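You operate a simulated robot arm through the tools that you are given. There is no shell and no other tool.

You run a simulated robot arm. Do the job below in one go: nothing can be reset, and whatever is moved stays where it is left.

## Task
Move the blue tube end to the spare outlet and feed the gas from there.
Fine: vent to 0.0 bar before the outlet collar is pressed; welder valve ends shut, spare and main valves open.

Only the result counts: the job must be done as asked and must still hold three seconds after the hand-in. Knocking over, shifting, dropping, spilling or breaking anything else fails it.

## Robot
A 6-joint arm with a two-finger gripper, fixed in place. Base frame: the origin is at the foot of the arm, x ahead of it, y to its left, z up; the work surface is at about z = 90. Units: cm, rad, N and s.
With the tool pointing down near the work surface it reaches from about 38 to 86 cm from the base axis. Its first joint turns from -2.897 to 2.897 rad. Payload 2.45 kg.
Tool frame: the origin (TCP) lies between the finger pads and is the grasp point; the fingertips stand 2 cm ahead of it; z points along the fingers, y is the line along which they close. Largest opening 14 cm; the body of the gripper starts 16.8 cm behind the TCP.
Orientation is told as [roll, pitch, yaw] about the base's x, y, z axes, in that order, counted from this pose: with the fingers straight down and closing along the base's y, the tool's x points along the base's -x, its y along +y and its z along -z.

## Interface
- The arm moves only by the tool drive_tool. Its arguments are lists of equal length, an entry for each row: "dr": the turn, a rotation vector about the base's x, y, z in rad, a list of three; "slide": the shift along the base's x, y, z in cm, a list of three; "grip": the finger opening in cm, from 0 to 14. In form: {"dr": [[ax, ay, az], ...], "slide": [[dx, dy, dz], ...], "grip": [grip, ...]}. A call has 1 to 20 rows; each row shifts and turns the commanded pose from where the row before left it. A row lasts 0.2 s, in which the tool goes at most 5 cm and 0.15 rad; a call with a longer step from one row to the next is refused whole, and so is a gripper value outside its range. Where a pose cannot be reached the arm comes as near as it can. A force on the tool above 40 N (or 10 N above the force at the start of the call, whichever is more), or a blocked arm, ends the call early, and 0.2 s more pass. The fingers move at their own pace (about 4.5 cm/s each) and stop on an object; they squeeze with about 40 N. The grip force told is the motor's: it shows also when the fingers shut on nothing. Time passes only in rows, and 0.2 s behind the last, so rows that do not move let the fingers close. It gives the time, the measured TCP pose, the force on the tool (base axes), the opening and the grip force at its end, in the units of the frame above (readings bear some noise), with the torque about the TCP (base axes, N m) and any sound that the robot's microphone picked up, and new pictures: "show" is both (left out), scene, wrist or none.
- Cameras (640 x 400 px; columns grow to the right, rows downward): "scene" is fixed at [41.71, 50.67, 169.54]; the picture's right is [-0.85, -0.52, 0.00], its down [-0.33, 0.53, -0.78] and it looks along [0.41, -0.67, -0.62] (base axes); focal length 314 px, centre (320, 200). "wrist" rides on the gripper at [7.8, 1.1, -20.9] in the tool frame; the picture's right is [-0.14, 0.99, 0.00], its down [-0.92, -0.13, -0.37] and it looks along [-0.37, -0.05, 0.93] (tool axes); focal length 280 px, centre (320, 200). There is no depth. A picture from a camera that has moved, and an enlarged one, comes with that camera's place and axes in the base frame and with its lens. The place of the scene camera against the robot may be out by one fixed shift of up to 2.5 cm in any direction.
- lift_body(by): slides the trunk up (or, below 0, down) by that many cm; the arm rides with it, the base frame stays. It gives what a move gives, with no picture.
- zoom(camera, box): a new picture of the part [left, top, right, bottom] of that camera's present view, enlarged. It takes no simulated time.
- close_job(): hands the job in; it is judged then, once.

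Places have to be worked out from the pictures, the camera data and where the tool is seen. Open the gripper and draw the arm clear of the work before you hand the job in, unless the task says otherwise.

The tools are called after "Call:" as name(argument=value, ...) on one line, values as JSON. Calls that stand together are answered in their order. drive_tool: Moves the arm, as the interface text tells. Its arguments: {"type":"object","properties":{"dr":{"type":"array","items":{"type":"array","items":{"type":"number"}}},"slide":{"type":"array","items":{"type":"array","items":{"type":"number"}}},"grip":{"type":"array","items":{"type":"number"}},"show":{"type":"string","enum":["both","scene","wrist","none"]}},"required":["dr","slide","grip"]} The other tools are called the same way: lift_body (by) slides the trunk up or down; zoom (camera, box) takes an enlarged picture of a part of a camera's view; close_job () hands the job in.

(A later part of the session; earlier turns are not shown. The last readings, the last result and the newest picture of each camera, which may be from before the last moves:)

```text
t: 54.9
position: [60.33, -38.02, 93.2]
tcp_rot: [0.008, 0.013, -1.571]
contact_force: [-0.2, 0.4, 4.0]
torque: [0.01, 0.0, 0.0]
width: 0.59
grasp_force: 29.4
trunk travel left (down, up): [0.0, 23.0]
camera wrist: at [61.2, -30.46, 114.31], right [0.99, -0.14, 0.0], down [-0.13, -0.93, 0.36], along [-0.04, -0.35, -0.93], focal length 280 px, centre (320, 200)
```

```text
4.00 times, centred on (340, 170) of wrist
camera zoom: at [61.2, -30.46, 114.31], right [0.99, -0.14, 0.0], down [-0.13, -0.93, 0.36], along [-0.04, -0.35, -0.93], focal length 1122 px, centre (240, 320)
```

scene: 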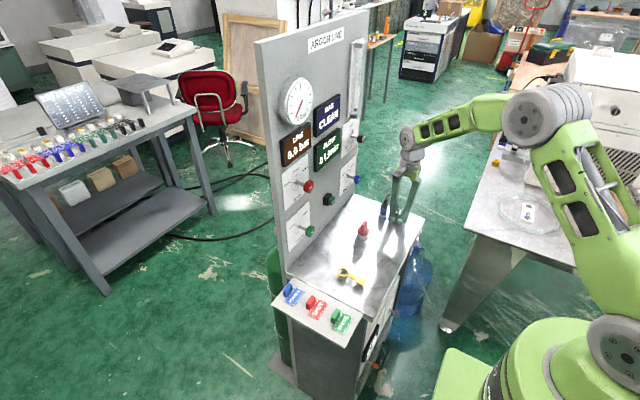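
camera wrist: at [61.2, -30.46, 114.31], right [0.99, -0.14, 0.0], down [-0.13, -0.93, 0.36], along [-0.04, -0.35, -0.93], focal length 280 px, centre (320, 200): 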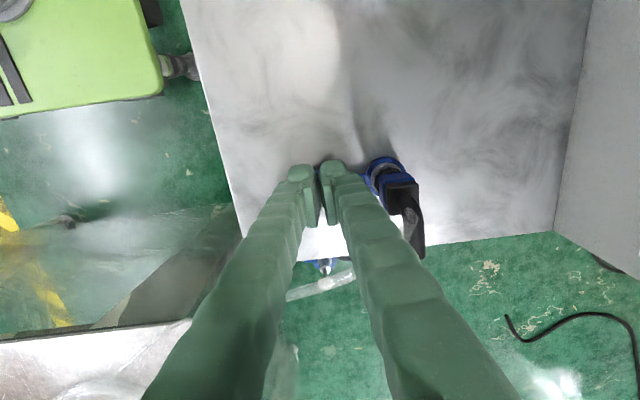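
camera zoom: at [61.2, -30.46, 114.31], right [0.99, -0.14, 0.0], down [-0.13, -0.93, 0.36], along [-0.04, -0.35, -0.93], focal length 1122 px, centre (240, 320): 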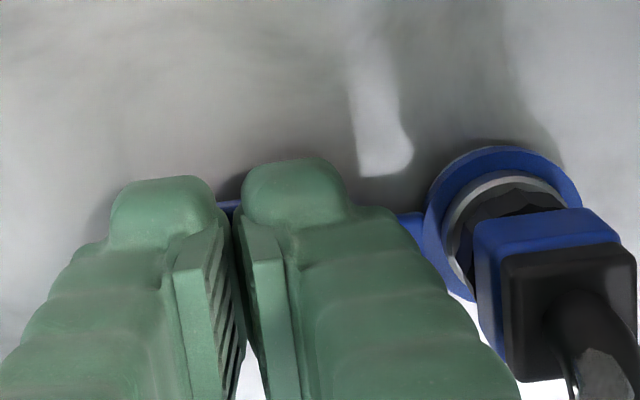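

The collar keeps sinking lightly. I go on pressing by two more small steps to reach its stop.

Call:
drive_tool(dr=[[0, 0, 0], [0, 0, 0], [0, 0, 0], [0, 0, 0]], slide=[[0, 0, -0.2], [0, 0, -0.2], [0, 0, 0], [0, 0, 0]], grip=[0, 0, 0, 0])

Call:
zoom(camera="wrist", box=[260, 120, 420, 220])

Call:
zoom(camera="scene", box=[365, 180, 425, 230])

```text
t: 55.9
position: [60.22, -38.17, 93.02]
tcp_rot: [0.008, 0.011, -1.57]
contact_force: [-1.6, 1.8, 19.2]
torque: [-0.07, 0.07, -0.02]
width: 0.61
grasp_force: 29.0
trunk travel left (down, up): [0.0, 23.0]
camera wrist: at [61.15, -30.43, 114.06], right [0.99, -0.14, 0.01], down [-0.13, -0.92, 0.36], along [-0.04, -0.36, -0.93], focal length 280 px, centre (320, 200)
```

scene: 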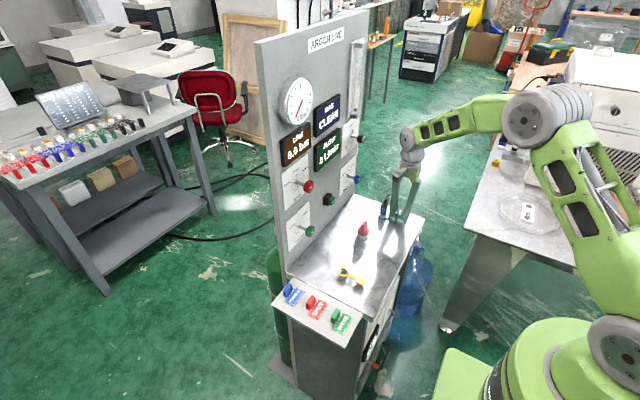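
wrist: 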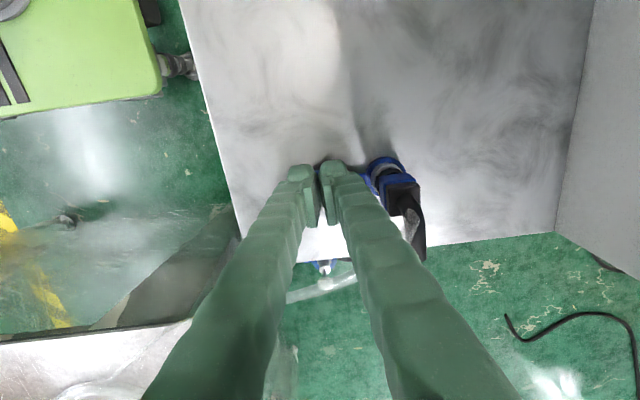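

```text
4.00 times, centred on (340, 170) of wrist
camera zoom: at [61.15, -30.43, 114.06], right [0.99, -0.14, 0.01], down [-0.13, -0.92, 0.36], along [-0.04, -0.36, -0.93], focal length 1122 px, centre (240, 320)
```

zoom: 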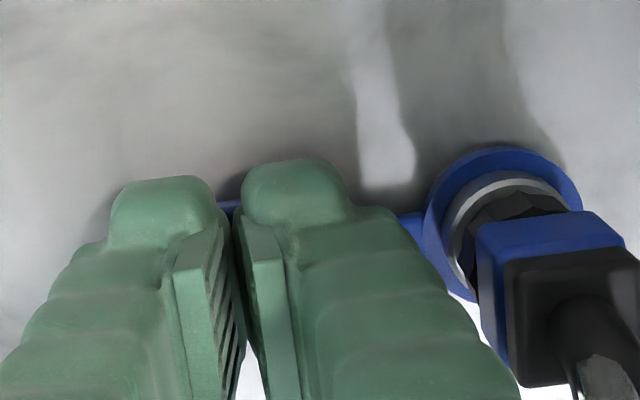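

```text
8.00 times, centred on (395, 205) of scene
camera zoom: at [41.71, 50.67, 169.54], right [-0.85, -0.52, 0.0], down [-0.33, 0.53, -0.78], along [0.41, -0.67, -0.62], focal length 2509 px, centre (-280, 160)
```

zoom: 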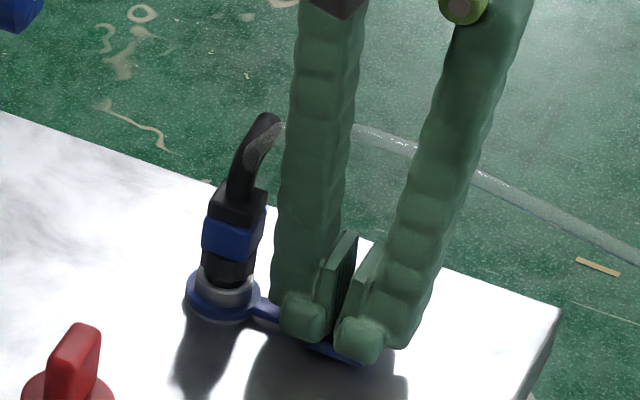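

Force jumped to 19 N, so the collar is at its stop. I lift off and look at whether the plug has been released.

Call:
drive_tool(dr=[[0, 0, 0], [0, 0, 0], [0, 0, 0], [0, 0, 0], [0, 0, 0]], slide=[[0, 0, 1], [0, 0, 2], [0, 0, 4], [0, 0, 4], [0, 0, 0]], grip=[0, 0, 0, 0, 0])

Call:
zoom(camera="scene", box=[365, 180, 425, 230])

Call:
zoom(camera="wrist", box=[260, 110, 420, 210])

```text
t: 57.0
position: [60.11, -38.21, 103.8]
tcp_rot: [0.004, 0.013, -1.571]
contact_force: [0.0, 0.5, 0.5]
torque: [-0.05, -0.01, -0.03]
width: 0.0
grasp_force: 29.1
trunk travel left (down, up): [0.0, 23.0]
camera wrist: at [61.15, -30.56, 124.86], right [0.99, -0.14, 0.0], down [-0.13, -0.93, 0.36], along [-0.05, -0.35, -0.93], focal length 280 px, centre (320, 200)
```

scene: 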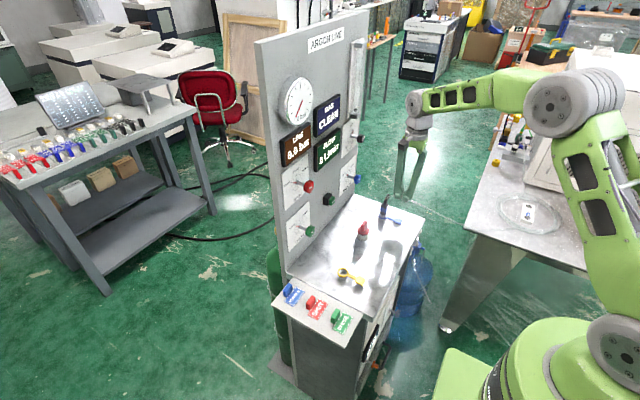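
wrist: 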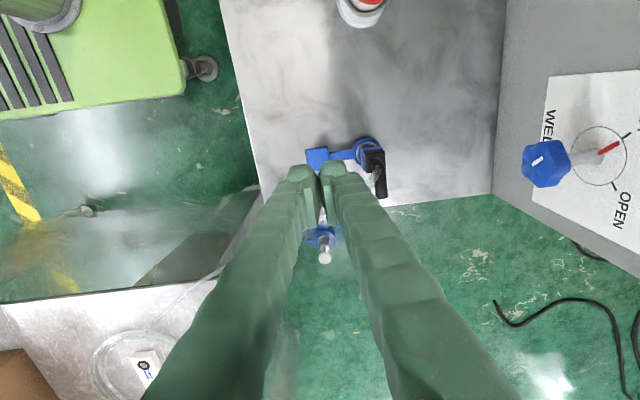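

```text
8.00 times, centred on (395, 205) of scene
camera zoom: at [41.71, 50.67, 169.54], right [-0.85, -0.52, 0.0], down [-0.33, 0.53, -0.78], along [0.41, -0.67, -0.62], focal length 2509 px, centre (-280, 160)
```

zoom: 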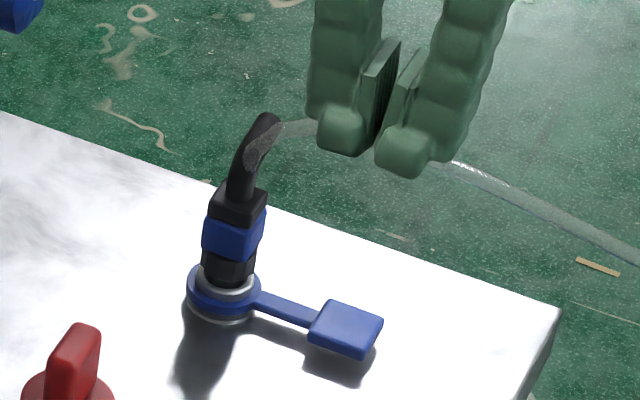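

```text
4.00 times, centred on (340, 160) of wrist
camera zoom: at [61.15, -30.56, 124.86], right [0.99, -0.14, 0.0], down [-0.13, -0.93, 0.36], along [-0.05, -0.35, -0.93], focal length 1122 px, centre (240, 360)
```

zoom: 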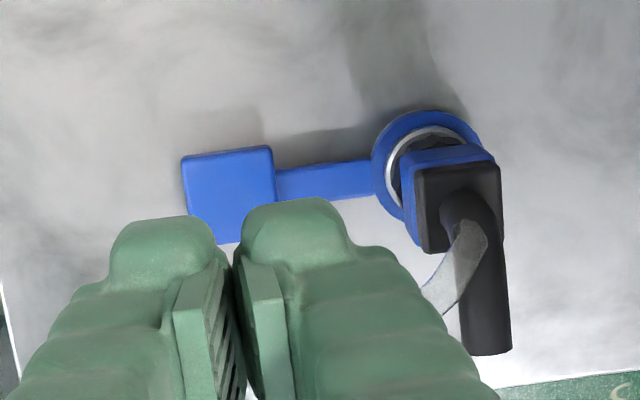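

The collar has stayed down with the silver rim showing, so the plug should be free. I open to 6 cm and move above the plug at (66.1, -37.4), then descend part-way.

Call:
drive_tool(dr=[[0, 0, 0], [0, 0, 0], [0, 0, 0], [0, 0, 0], [0, 0, 0], [0, 0, 0]], slide=[[0, 0, 3], [2, 0.3, 0], [2, 0.3, 0], [2, 0.2, 0], [0, 0, 0], [0, 0, 0]], grip=[3, 6, 6, 6, 6, 6])

Call:
zoom(camera="wrist", box=[240, 100, 400, 200])

```text
t: 58.5
position: [66.17, -37.3, 106.82]
tcp_rot: [0.007, 0.012, -1.571]
contact_force: [0.4, 0.2, -0.5]
torque: [-0.01, -0.02, 0.0]
width: 5.99
grasp_force: 0.2
trunk travel left (down, up): [0.0, 23.0]
camera wrist: at [67.08, -29.74, 127.94], right [0.99, -0.14, 0.0], down [-0.13, -0.93, 0.36], along [-0.04, -0.35, -0.93], focal length 280 px, centre (320, 200)
```

scene: 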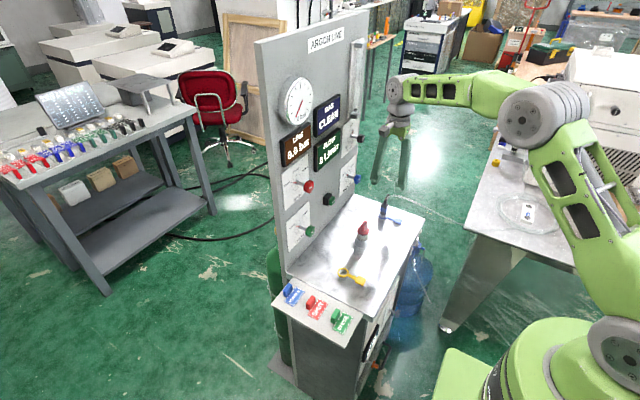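
wrist: 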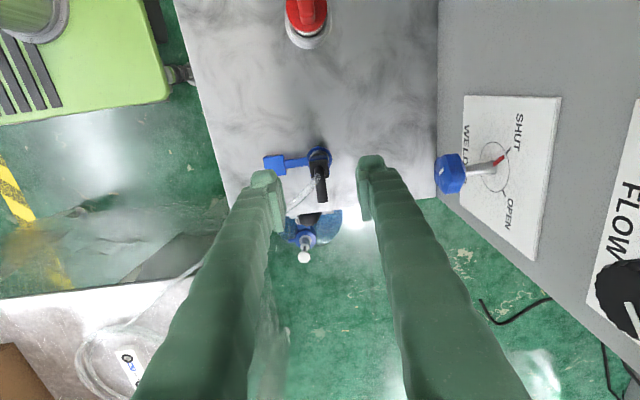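

```text
4.00 times, centred on (320, 150) of wrist
camera zoom: at [67.08, -29.74, 127.94], right [0.99, -0.14, 0.0], down [-0.13, -0.93, 0.36], along [-0.04, -0.35, -0.93], focal length 1122 px, centre (320, 400)
```

zoom: 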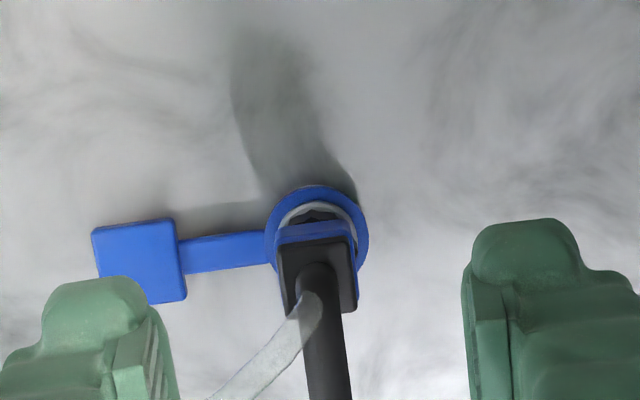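

The plug block centre is at (66.2, -37.6), lined up with the jaws. I descend to TCP z≈95.3 around the block.

Call:
drive_tool(dr=[[0, 0, 0], [0, 0, 0], [0, 0, 0], [0, 0, 0], [0, 0, 0], [0, 0, 0]], slide=[[0, 0, -3], [0, 0, -3], [0, 0, -2.5], [0, 0, -2], [0, 0, -1], [0, 0, 0]], grip=[6, 6, 6, 6, 6, 6])

Call:
zoom(camera="wrist", box=[240, 120, 400, 220])

Call:
zoom(camera="scene", box=[365, 170, 425, 230])

```text
t: 59.9
position: [66.14, -37.18, 95.48]
tcp_rot: [0.005, 0.014, -1.57]
contact_force: [0.3, 0.7, -0.5]
torque: [0.03, 0.02, 0.0]
width: 6.02
grasp_force: 0.1
trunk travel left (down, up): [0.0, 23.0]
camera wrist: at [67.14, -29.7, 116.41], right [0.99, -0.14, 0.0], down [-0.13, -0.93, 0.36], along [-0.05, -0.35, -0.93], focal length 280 px, centre (320, 200)
```

scene: 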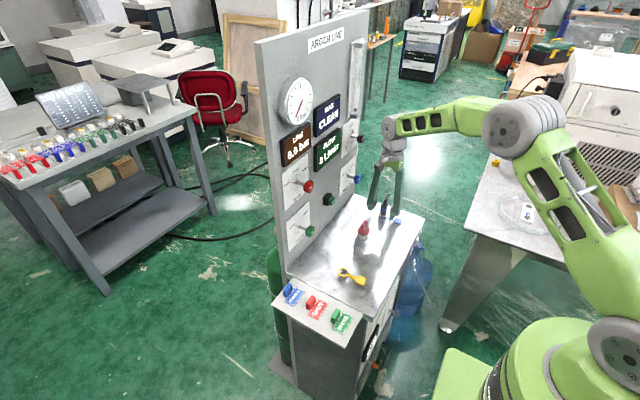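
wrist: 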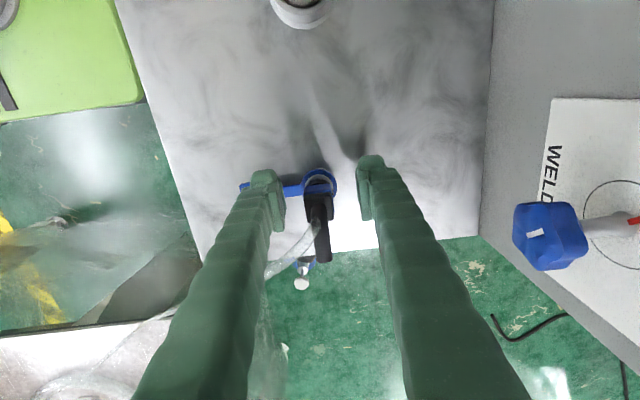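

```text
4.00 times, centred on (320, 170) of wrist
camera zoom: at [67.14, -29.7, 116.41], right [0.99, -0.14, 0.0], down [-0.13, -0.93, 0.36], along [-0.05, -0.35, -0.93], focal length 1122 px, centre (320, 320)
```

zoom: 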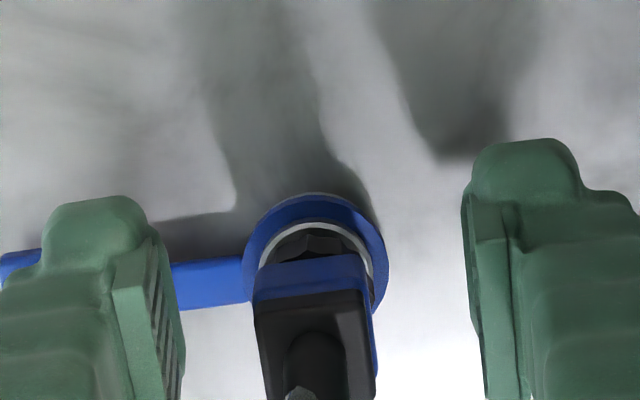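

```text
6.67 times, centred on (395, 200) of scene
camera zoom: at [41.71, 50.67, 169.54], right [-0.85, -0.52, 0.0], down [-0.33, 0.53, -0.78], along [0.41, -0.67, -0.62], focal length 2091 px, centre (-180, 200)
```

zoom: 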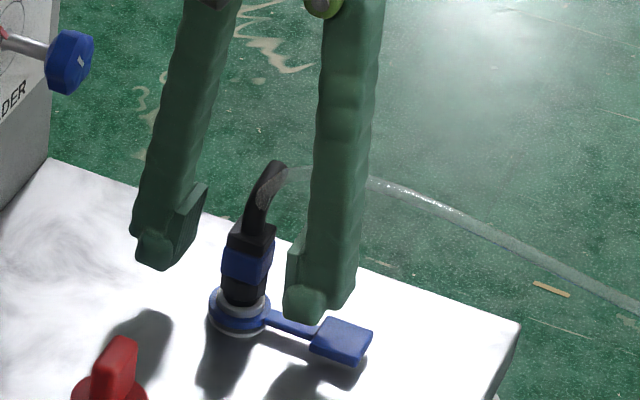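

The block is between the jaws and the fingertips are clear of the collar. I close on the plug.

Call:
drive_tool(dr=[[0, 0, 0], [0, 0, 0], [0, 0, 0], [0, 0, 0], [0, 0, 0]], slide=[[0, 0, 0], [0, 0, 0], [0, 0, 0], [0, 0, 0], [0, 0, 0]], grip=[4, 2.5, 1.5, 1.5, 1.5])

Call:
zoom(camera="wrist", box=[240, 120, 400, 220])

Call:
zoom(camera="scene", box=[365, 170, 425, 230])

```text
t: 61.0
position: [66.14, -37.16, 95.31]
tcp_rot: [0.005, 0.012, -1.571]
contact_force: [-1.1, -0.3, -0.2]
torque: [-0.02, 0.09, -0.02]
width: 2.24
grasp_force: 24.1
trunk travel left (down, up): [0.0, 23.0]
camera wrist: at [67.13, -29.71, 116.42], right [0.99, -0.14, 0.0], down [-0.13, -0.93, 0.36], along [-0.05, -0.35, -0.93], focal length 280 px, centre (320, 200)
```

scene: 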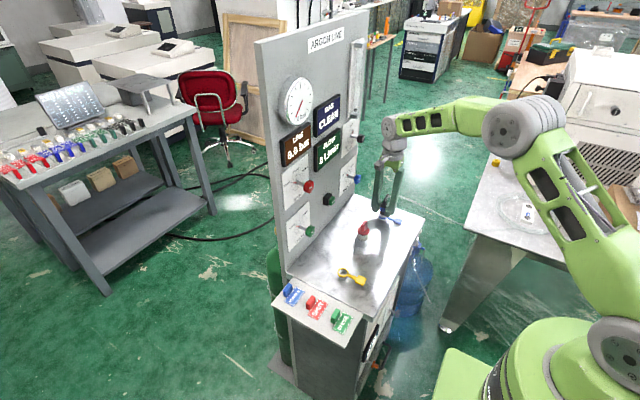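
wrist: 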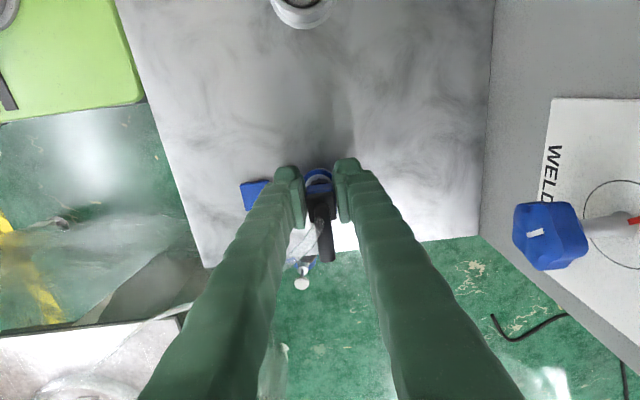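

```text
4.00 times, centred on (320, 170) of wrist
camera zoom: at [67.13, -29.71, 116.42], right [0.99, -0.14, 0.0], down [-0.13, -0.93, 0.36], along [-0.05, -0.35, -0.93], focal length 1122 px, centre (320, 320)
```

zoom: 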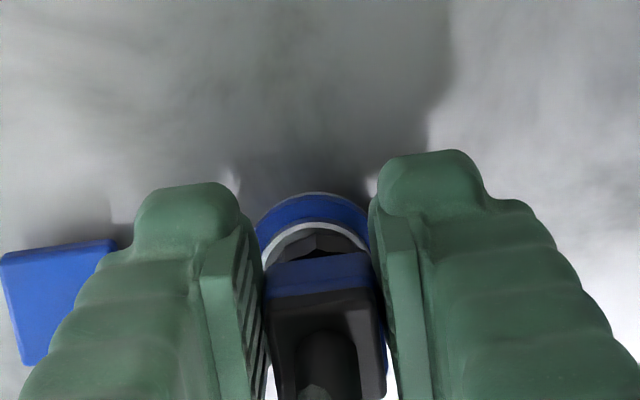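

```text
6.67 times, centred on (395, 200) of scene
camera zoom: at [41.71, 50.67, 169.54], right [-0.85, -0.52, 0.0], down [-0.33, 0.53, -0.78], along [0.41, -0.67, -0.62], focal length 2091 px, centre (-180, 200)
```

zoom: 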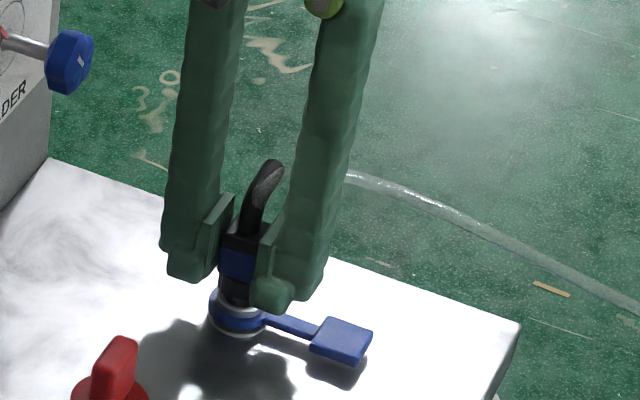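

Gripped at 2.24 cm. I lift slowly and watch the force to see whether the plug comes free.

Call:
drive_tool(dr=[[0, 0, 0], [0, 0, 0], [0, 0, 0], [0, 0, 0], [0, 0, 0]], slide=[[0, 0, 0], [0, 0, 0.3], [0, 0, 0.4], [0, 0, 0.5], [0, 0, 0]], grip=[1, 1, 1, 1, 1])

Call:
zoom(camera="scene", box=[365, 170, 425, 230])

```text
t: 62.2
position: [66.31, -37.18, 96.62]
tcp_rot: [0.008, 0.014, -1.57]
contact_force: [-0.2, 0.4, -0.9]
torque: [0.0, 0.02, 0.01]
width: 2.23
grasp_force: 23.8
trunk travel left (down, up): [0.0, 23.0]
camera wrist: at [67.18, -29.65, 117.64], right [0.99, -0.14, 0.0], down [-0.13, -0.93, 0.36], along [-0.04, -0.35, -0.93], focal length 280 px, centre (320, 200)
```

scene: 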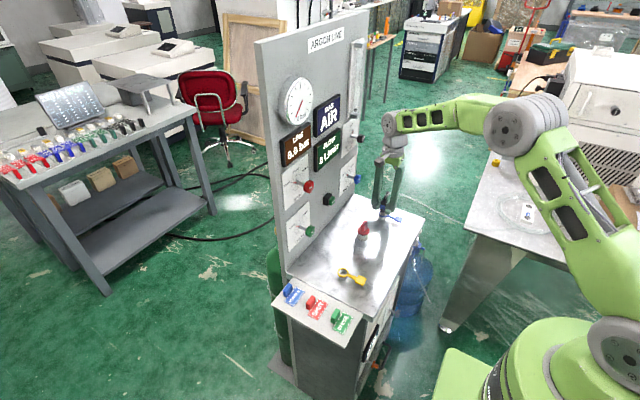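
wrist: 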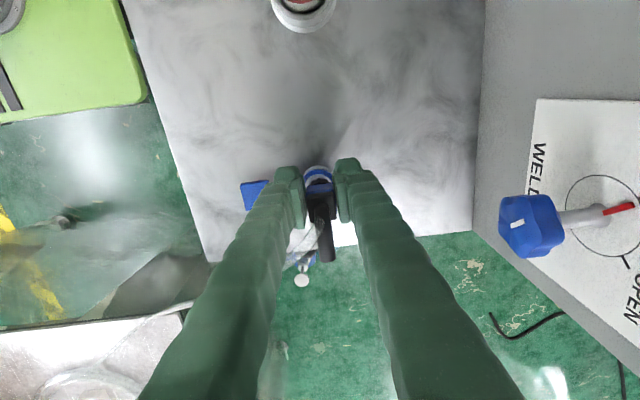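

```text
6.67 times, centred on (395, 200) of scene
camera zoom: at [41.71, 50.67, 169.54], right [-0.85, -0.52, 0.0], down [-0.33, 0.53, -0.78], along [0.41, -0.67, -0.62], focal length 2091 px, centre (-180, 200)
```

zoom: 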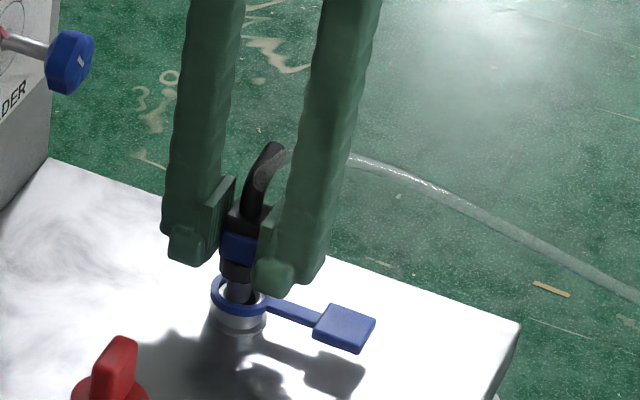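

The plug is sliding out and the collar sprang back; GAS now shows AIR, so the line will need a purge afterwards. I lift the plug well clear, above the red filter cap's height.

Call:
drive_tool(dr=[[0, 0, 0], [0, 0, 0], [0, 0, 0], [0, 0, 0], [0, 0, 0], [0, 0, 0], [0, 0, 0], [0, 0, 0], [0, 0, 0], [0, 0, 0]], slide=[[0, 0, 0.6], [0, 0, 1], [0, 0, 1.5], [0, 0, 2], [0, 0, 2], [0, 0, 2], [0, 0, 2], [0, 0, 2], [0, 0, 2], [0, 0, 0]], grip=[1, 1, 1, 1, 1, 1, 1, 1, 1, 1])

Call:
zoom(camera="scene", box=[345, 130, 435, 230])

Call:
zoom(camera="wrist", box=[240, 120, 400, 220])

```text
t: 64.5
position: [66.19, -37.28, 111.6]
tcp_rot: [0.004, 0.013, -1.57]
contact_force: [0.6, -0.9, -0.2]
torque: [-0.01, 0.0, -0.02]
width: 2.26
grasp_force: 23.7
trunk travel left (down, up): [0.0, 23.0]
camera wrist: at [67.2, -29.66, 132.67], right [0.99, -0.14, 0.0], down [-0.13, -0.93, 0.36], along [-0.05, -0.35, -0.93], focal length 280 px, centre (320, 200)
```

scene: 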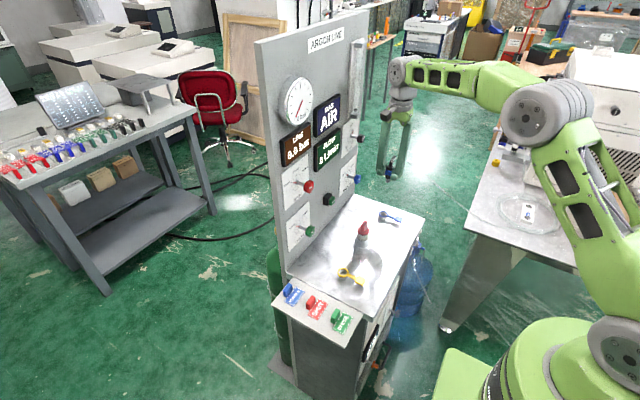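
wrist: 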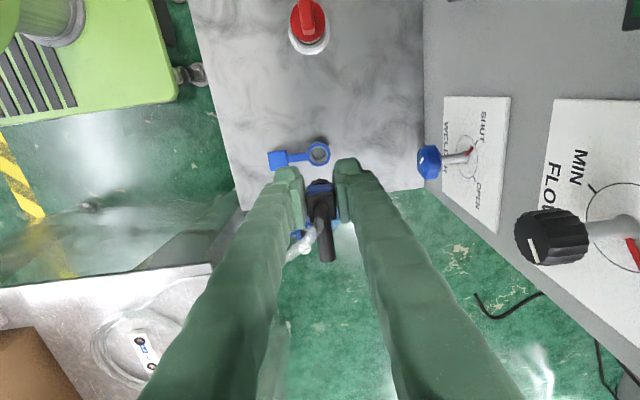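

```text
4.00 times, centred on (390, 180) of scene
camera zoom: at [41.71, 50.67, 169.54], right [-0.85, -0.52, 0.0], down [-0.33, 0.53, -0.78], along [0.41, -0.67, -0.62], focal length 1255 px, centre (40, 280)
```

zoom: 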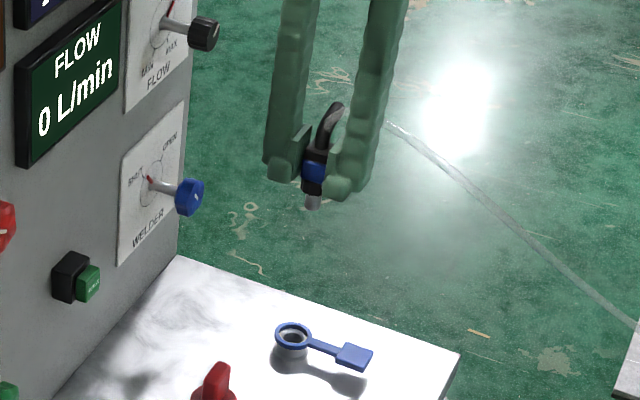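

```text
4.00 times, centred on (320, 170) of wrist
camera zoom: at [67.2, -29.66, 132.67], right [0.99, -0.14, 0.0], down [-0.13, -0.93, 0.36], along [-0.05, -0.35, -0.93], focal length 1122 px, centre (320, 320)
```

zoom: 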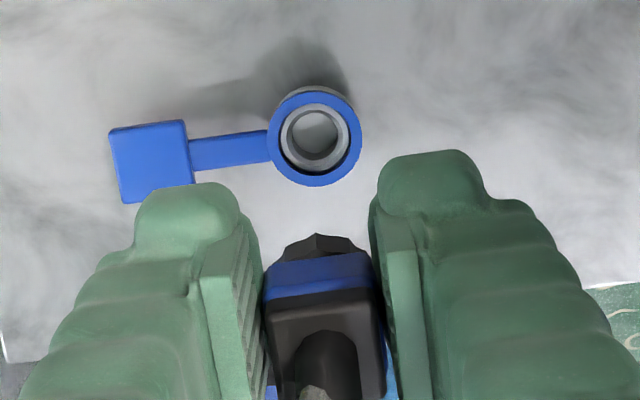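

The plug is out, held firmly, and the blue outlet is empty. I carry it at this height to the spare outlet column (y ≈ -5.3), and will match the yellow ring to the same image spot as the blue ring has now.

Call:
drive_tool(dr=[[0, 0, 0], [0, 0, 0], [0, 0, 0], [0, 0, 0], [0, 0, 0], [0, 0, 0], [0, 0, 0], [0, 0, 0], [0, 0, 0], [0, 0, 0], [0, 0, 0]], slide=[[0, 2, 0], [0, 3, 0], [0, 3.5, 0], [0, 3.5, 0], [0, 3.5, 0], [0, 3.5, 0], [0, 3.5, 0], [0, 3.5, 0], [0, 3, 0], [0, 3, 0], [0, 0, 0]], grip=[1, 1, 1, 1, 1, 1, 1, 1, 1, 1, 1])

Call:
zoom(camera="wrist", box=[240, 120, 400, 220])

Call:
zoom(camera="scene", box=[280, 120, 440, 300])

```text
t: 66.8
position: [66.34, -5.02, 111.64]
tcp_rot: [0.005, 0.013, -1.571]
contact_force: [-0.1, 0.7, -0.7]
torque: [-0.03, 0.0, -0.03]
width: 2.24
grasp_force: 24.3
trunk travel left (down, up): [0.0, 23.0]
camera wrist: at [67.25, 2.47, 132.76], right [0.99, -0.14, 0.0], down [-0.13, -0.93, 0.36], along [-0.05, -0.35, -0.93], focal length 280 px, centre (320, 200)
```

scene: 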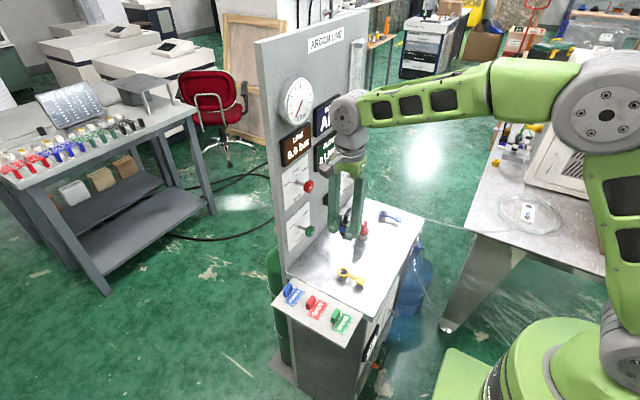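
wrist: 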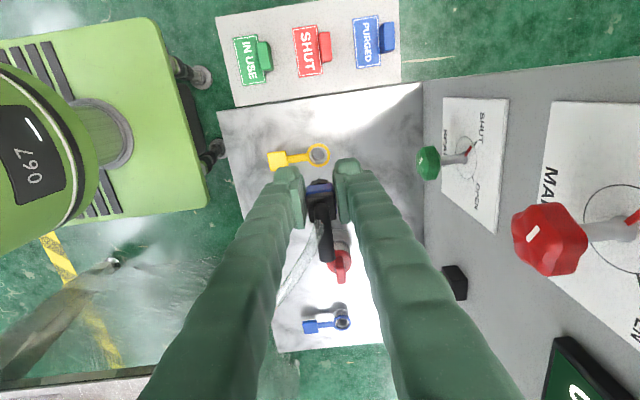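

```text
4.00 times, centred on (320, 170) of wrist
camera zoom: at [67.25, 2.47, 132.76], right [0.99, -0.14, 0.0], down [-0.13, -0.93, 0.36], along [-0.05, -0.35, -0.93], focal length 1122 px, centre (320, 320)
```

zoom: 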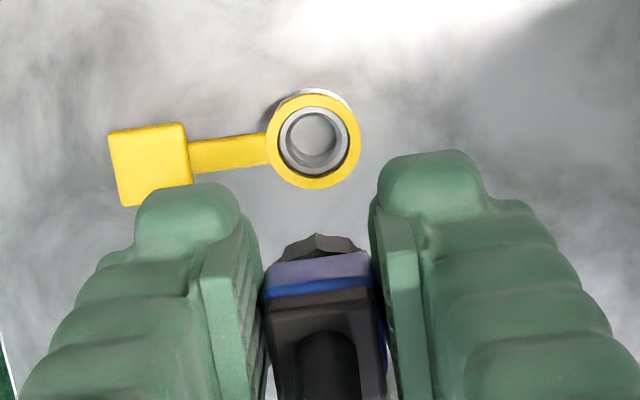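

```text
2.22 times, centred on (360, 210) of scene
camera zoom: at [41.71, 50.67, 169.54], right [-0.85, -0.52, 0.0], down [-0.33, 0.53, -0.78], along [0.41, -0.67, -0.62], focal length 697 px, centre (231, 178)
```

zoom: 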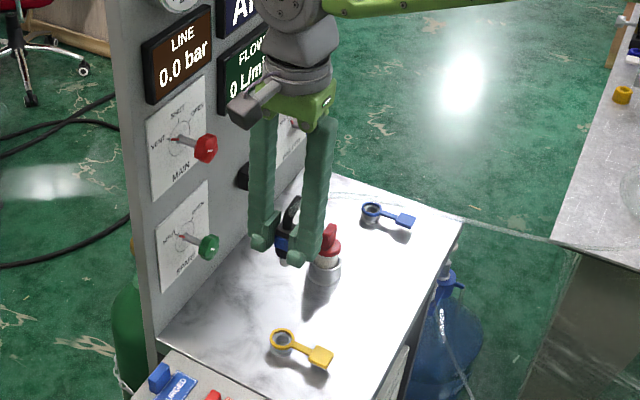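

The yellow ring sits within 2–3 px of where the blue ring was, so only ≈0.08 cm in −y is needed. I descend 12 cm toward the spare outlet, then check alignment.

Call:
drive_tool(dr=[[0, 0, 0], [0, 0, 0], [0, 0, 0], [0, 0, 0], [0, 0, 0], [0, 0, 0]], slide=[[0, -0.08, 0], [0, 0, -3], [0, 0, -3], [0, 0, -3], [0, 0, -3], [0, 0, 0]], grip=[1, 1, 1, 1, 1, 1])

Call:
zoom(camera="wrist", box=[240, 120, 400, 220])

Call:
zoom(camera="scene", box=[310, 220, 390, 300])

```text
t: 68.2
position: [66.22, -5.37, 99.64]
tcp_rot: [0.005, 0.013, -1.571]
contact_force: [0.8, 0.0, -1.5]
torque: [0.04, 0.02, 0.01]
width: 2.22
grasp_force: 24.3
trunk travel left (down, up): [0.0, 23.0]
camera wrist: at [67.22, 2.2, 120.62], right [0.99, -0.14, 0.0], down [-0.13, -0.93, 0.36], along [-0.05, -0.35, -0.93], focal length 280 px, centre (320, 200)
```

scene: 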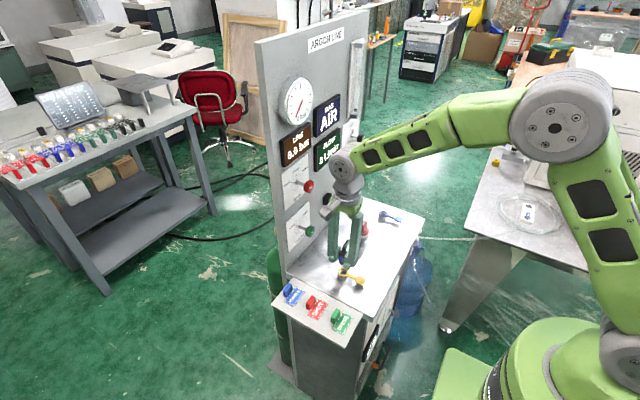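
wrist: 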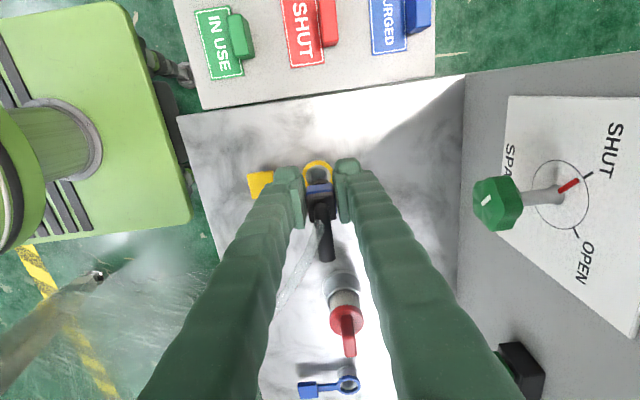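

```text
4.00 times, centred on (320, 170) of wrist
camera zoom: at [67.22, 2.2, 120.62], right [0.99, -0.14, 0.0], down [-0.13, -0.93, 0.36], along [-0.05, -0.35, -0.93], focal length 1122 px, centre (320, 320)
```

zoom: 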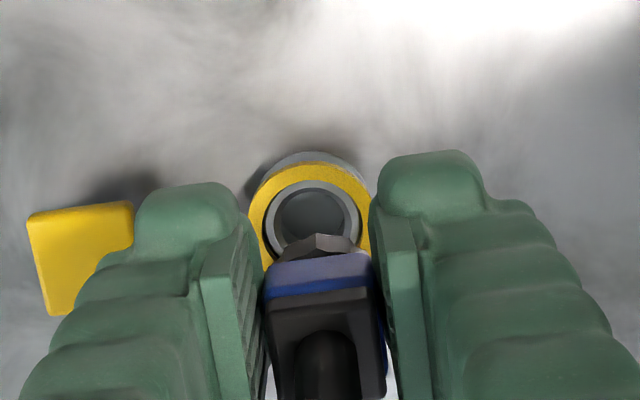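

```text
5.00 times, centred on (350, 260) of scene
camera zoom: at [41.71, 50.67, 169.54], right [-0.85, -0.52, 0.0], down [-0.33, 0.53, -0.78], along [0.41, -0.67, -0.62], focal length 1568 px, centre (170, -100)
```

zoom: 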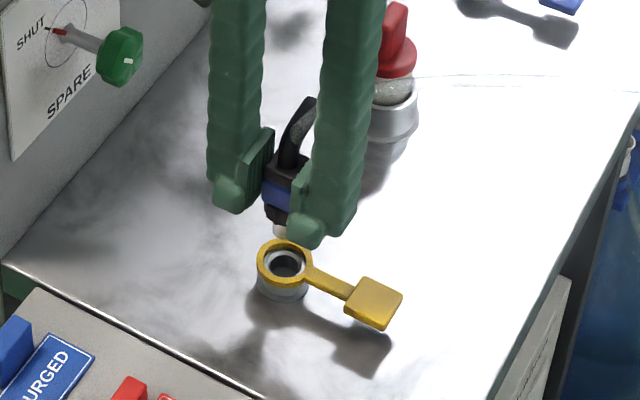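

The stem is directly above the yellow ring. I lower gently in small steps so the stem enters the outlet.

Call:
drive_tool(dr=[[0, 0, 0], [0, 0, 0], [0, 0, 0], [0, 0, 0], [0, 0, 0]], slide=[[0, 0, -0.5], [0, 0, -0.5], [0, 0, -0.4], [0, 0, -0.4], [0, 0, 0]], grip=[1, 1, 1, 1, 1])

Call:
zoom(camera="scene", box=[310, 220, 390, 300])

Call:
zoom(camera="wrist", box=[240, 120, 400, 220])

```text
t: 69.5
position: [66.21, -5.22, 97.84]
tcp_rot: [0.007, 0.011, -1.569]
contact_force: [0.1, 0.0, 0.0]
torque: [-0.03, 0.02, -0.03]
width: 2.22
grasp_force: 24.1
trunk travel left (down, up): [0.0, 23.0]
camera wrist: at [67.19, 2.25, 118.87], right [0.99, -0.14, 0.0], down [-0.13, -0.93, 0.36], along [-0.05, -0.35, -0.93], focal length 280 px, centre (320, 200)
```

scene: 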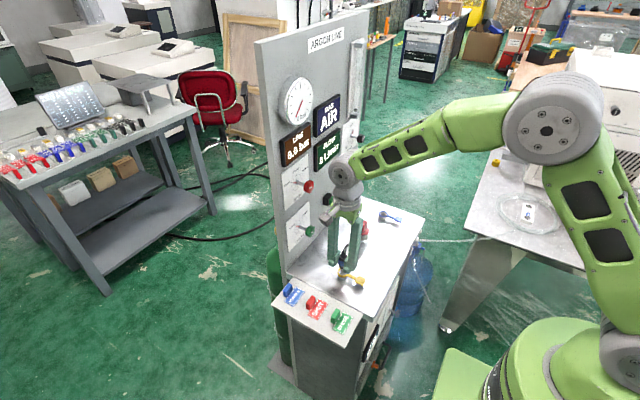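
wrist: 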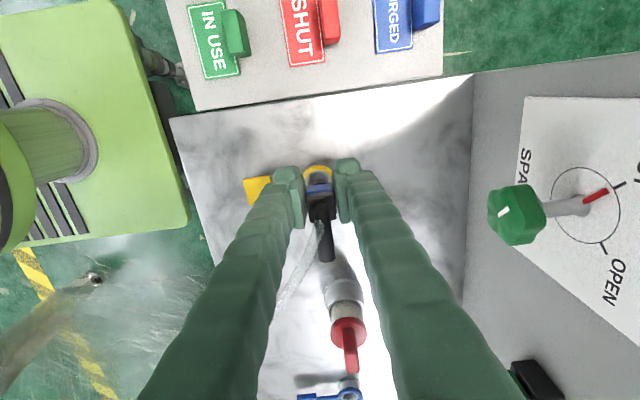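

```text
5.00 times, centred on (350, 260) of scene
camera zoom: at [41.71, 50.67, 169.54], right [-0.85, -0.52, 0.0], down [-0.33, 0.53, -0.78], along [0.41, -0.67, -0.62], focal length 1568 px, centre (170, -100)
```

zoom: 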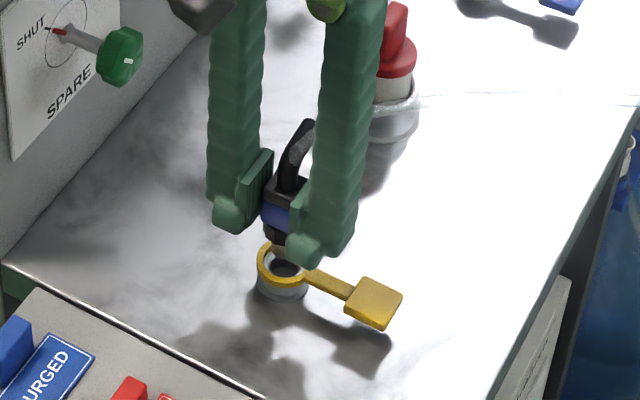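

```text
4.00 times, centred on (320, 170) of wrist
camera zoom: at [67.19, 2.25, 118.87], right [0.99, -0.14, 0.0], down [-0.13, -0.93, 0.36], along [-0.05, -0.35, -0.93], focal length 1122 px, centre (320, 320)
```

zoom: 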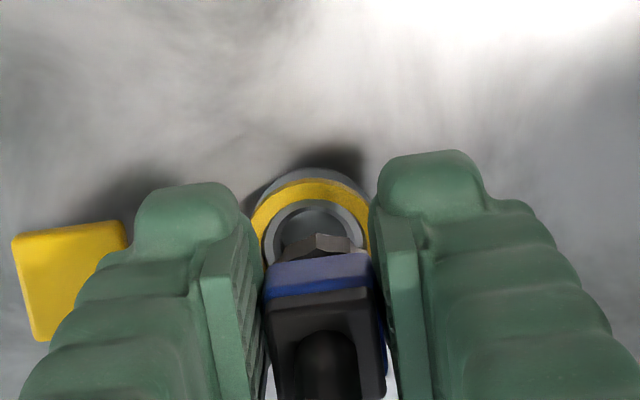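

Alignment looks good within about 1 mm. I nudge −0.05 in x and continue down, watching the force.

Call:
drive_tool(dr=[[0, 0, 0], [0, 0, 0], [0, 0, 0], [0, 0, 0]], slide=[[-0.05, 0, -0.3], [0, 0, -0.3], [0, 0, -0.3], [0, 0, 0]], grip=[1, 1, 1, 1])

Call:
zoom(camera="scene", box=[325, 230, 375, 290])

Call:
zoom(camera="wrist", box=[240, 120, 400, 220])

```text
t: 70.5
position: [66.05, -5.32, 96.97]
tcp_rot: [0.005, 0.013, -1.571]
contact_force: [0.6, -0.2, 0.1]
torque: [0.02, 0.04, -0.01]
width: 2.24
grasp_force: 24.0
trunk travel left (down, up): [0.0, 23.0]
camera wrist: at [67.17, 2.26, 117.97], right [0.99, -0.14, 0.0], down [-0.13, -0.93, 0.36], along [-0.05, -0.35, -0.93], focal length 280 px, centre (320, 200)
```

scene: 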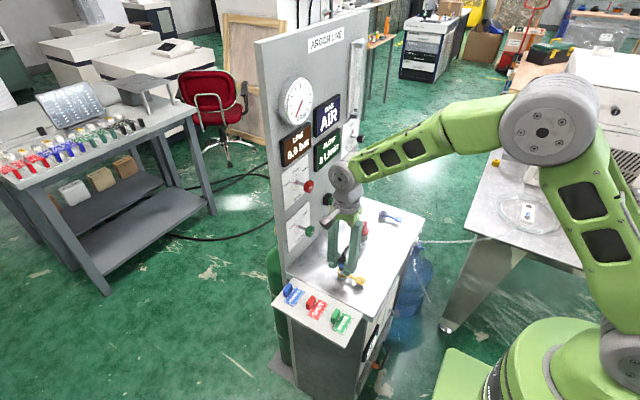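
wrist: 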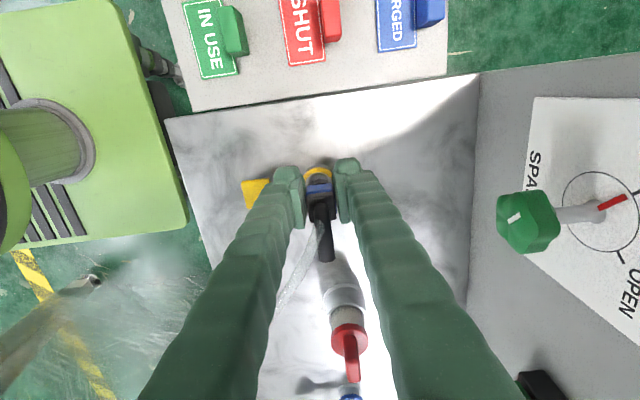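

```text
6.67 times, centred on (350, 260) of scene
camera zoom: at [41.71, 50.67, 169.54], right [-0.85, -0.52, 0.0], down [-0.33, 0.53, -0.78], along [0.41, -0.67, -0.62], focal length 2091 px, centre (120, -200)
```

zoom: 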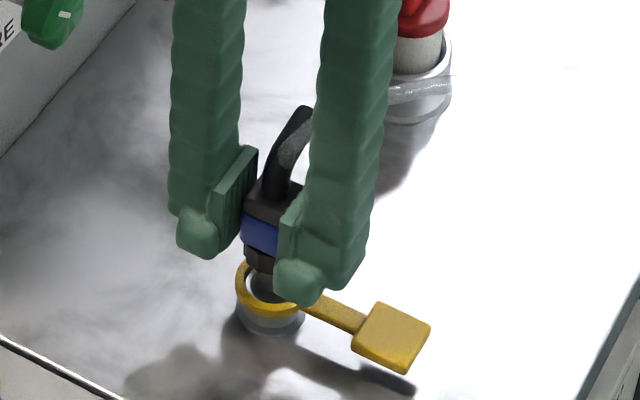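

```text
4.00 times, centred on (320, 170) of wrist
camera zoom: at [67.17, 2.26, 117.97], right [0.99, -0.14, 0.0], down [-0.13, -0.93, 0.36], along [-0.05, -0.35, -0.93], focal length 1122 px, centre (320, 320)
```

zoom: 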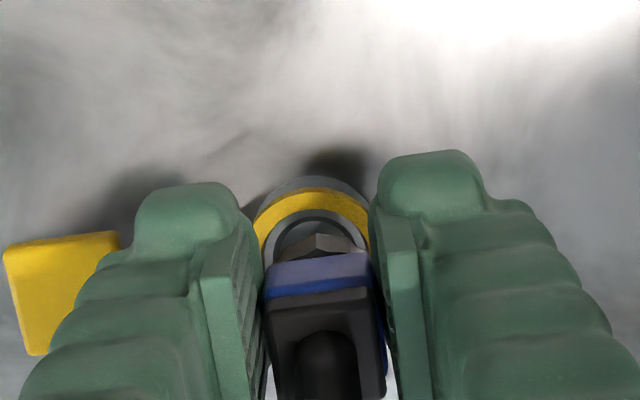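

The stem is entering the bore with no contact force. I keep lowering toward the seated height.

Call:
drive_tool(dr=[[0, 0, 0], [0, 0, 0], [0, 0, 0], [0, 0, 0]], slide=[[0, 0, -0.3], [0, 0, -0.3], [0, 0, -0.3], [0, 0, 0]], grip=[1, 1, 1, 1], show="none")

Call:
drive_tool(dr=[[0, 0, 0], [0, 0, 0], [0, 0, 0], [0, 0, 0]], slide=[[0, 0, -0.3], [0, 0, -0.3], [0, 0, -0.2], [0, 0, 0]], grip=[1, 1, 1, 1])

Call:
zoom(camera="scene", box=[325, 230, 375, 290])

Call:
zoom(camera="wrist", box=[240, 120, 400, 220])

```text
t: 71.5
position: [66.19, -5.18, 96.02]
tcp_rot: [0.007, 0.013, -1.57]
contact_force: [-2.3, 1.6, -1.5]
torque: [0.06, 0.1, -0.01]
width: 2.22
grasp_force: 23.4
trunk travel left (down, up): [0.0, 23.0]
```

```text
t: 72.5
position: [66.27, -5.27, 95.42]
tcp_rot: [0.008, 0.012, -1.571]
contact_force: [-2.8, 2.0, 17.9]
torque: [-0.07, 0.09, -0.04]
width: 2.23
grasp_force: 24.4
trunk travel left (down, up): [0.0, 23.0]
camera wrist: at [67.11, 2.27, 116.5], right [0.99, -0.14, 0.01], down [-0.13, -0.93, 0.36], along [-0.04, -0.35, -0.93], focal length 280 px, centre (320, 200)
```

scene: 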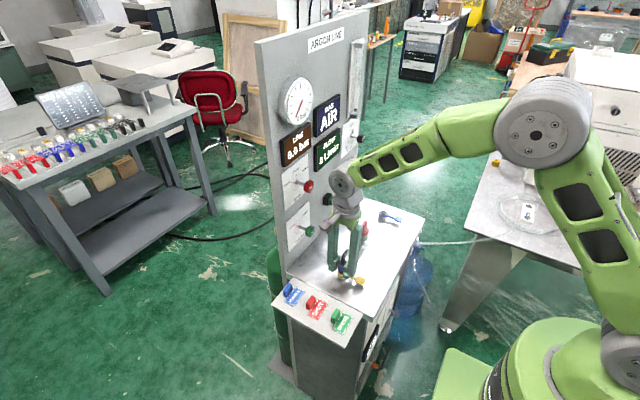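
wrist: 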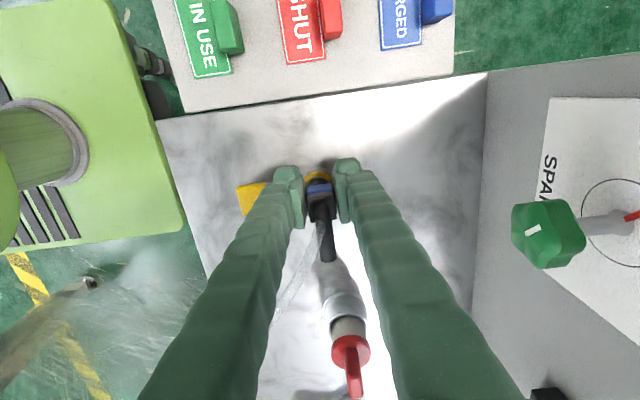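

```text
6.67 times, centred on (350, 260) of scene
camera zoom: at [41.71, 50.67, 169.54], right [-0.85, -0.52, 0.0], down [-0.33, 0.53, -0.78], along [0.41, -0.67, -0.62], focal length 2091 px, centre (120, -200)
```

zoom: 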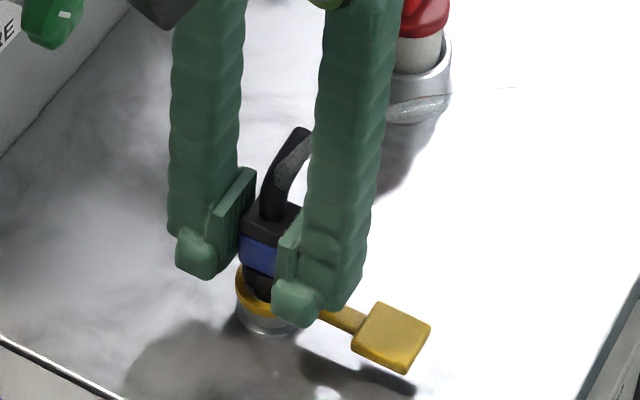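

```text
4.00 times, centred on (320, 170) of wrist
camera zoom: at [67.11, 2.27, 116.5], right [0.99, -0.14, 0.01], down [-0.13, -0.93, 0.36], along [-0.04, -0.35, -0.93], focal length 1122 px, centre (320, 320)
```

zoom: 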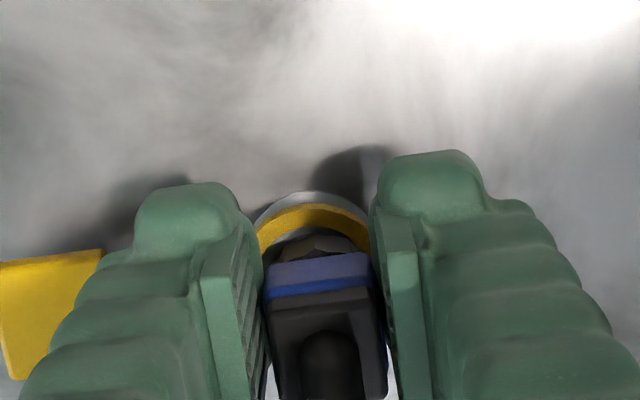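

Force is 18 N at the seated height, but no click was reported. I push a little more.

Call:
drive_tool(dr=[[0, 0, 0], [0, 0, 0], [0, 0, 0]], slide=[[0, 0, -0.2], [0, 0, 0], [0, 0, 0]], grip=[1, 1, 1], show="none")

Call:
drive_tool(dr=[[0, 0, 0], [0, 0, 0], [0, 0, 0]], slide=[[0, 0, -0.2], [0, 0, 0], [0, 0, 0]], grip=[1, 1, 1])

Call:
zoom(camera="scene", box=[325, 230, 375, 290])

Call:
zoom(camera="wrist", box=[240, 120, 400, 220])

```text
t: 73.2
position: [66.18, -5.22, 95.0]
tcp_rot: [0.009, 0.012, -1.572]
contact_force: [0.1, 0.0, 19.2]
torque: [-0.21, 0.03, -0.02]
width: 2.24
grasp_force: 23.9
trunk travel left (down, up): [0.0, 23.0]
```

```text
t: 74.0
position: [66.11, -5.17, 95.03]
tcp_rot: [0.009, 0.012, -1.571]
contact_force: [0.3, -1.0, 25.8]
torque: [-0.24, 0.01, -0.03]
width: 2.22
grasp_force: 24.1
trunk travel left (down, up): [0.0, 23.0]
camera wrist: at [67.05, 2.29, 116.06], right [0.99, -0.14, 0.01], down [-0.13, -0.93, 0.36], along [-0.04, -0.35, -0.93], focal length 280 px, centre (320, 200)
```

scene: 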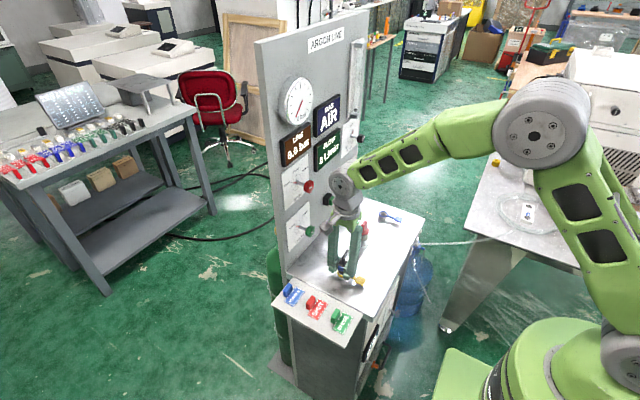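
wrist: 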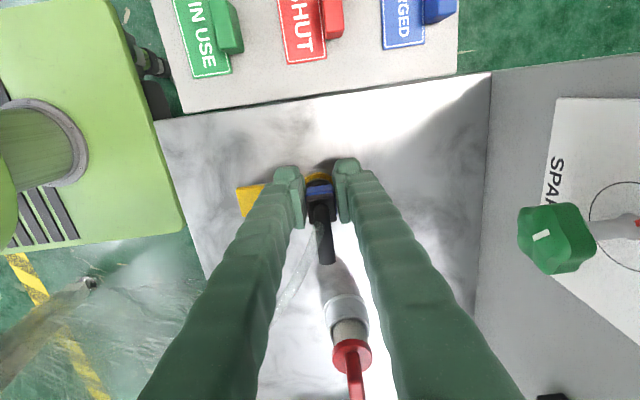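

```text
6.67 times, centred on (350, 260) of scene
camera zoom: at [41.71, 50.67, 169.54], right [-0.85, -0.52, 0.0], down [-0.33, 0.53, -0.78], along [0.41, -0.67, -0.62], focal length 2091 px, centre (120, -200)
```

zoom: 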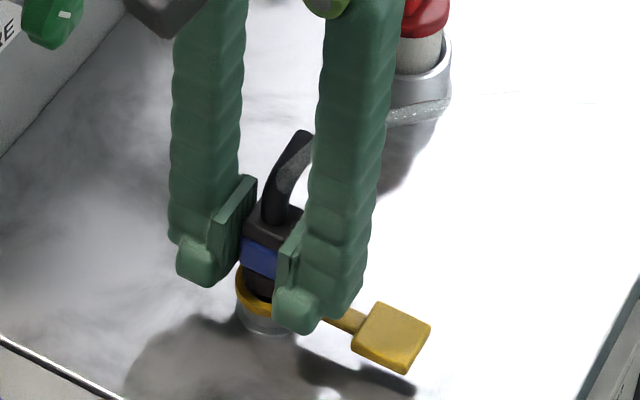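

```text
4.00 times, centred on (320, 170) of wrist
camera zoom: at [67.05, 2.29, 116.06], right [0.99, -0.14, 0.01], down [-0.13, -0.93, 0.36], along [-0.04, -0.35, -0.93], focal length 1122 px, centre (320, 320)
```

zoom: 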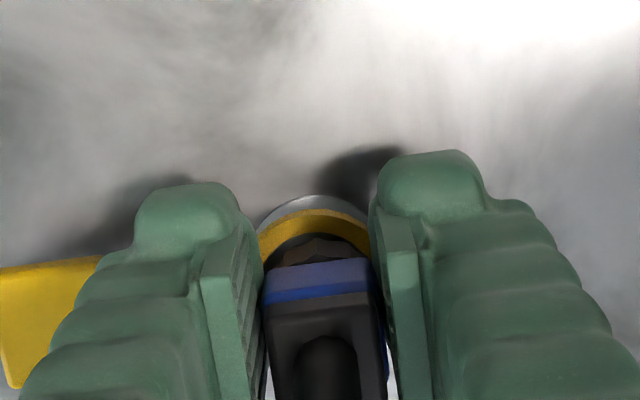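

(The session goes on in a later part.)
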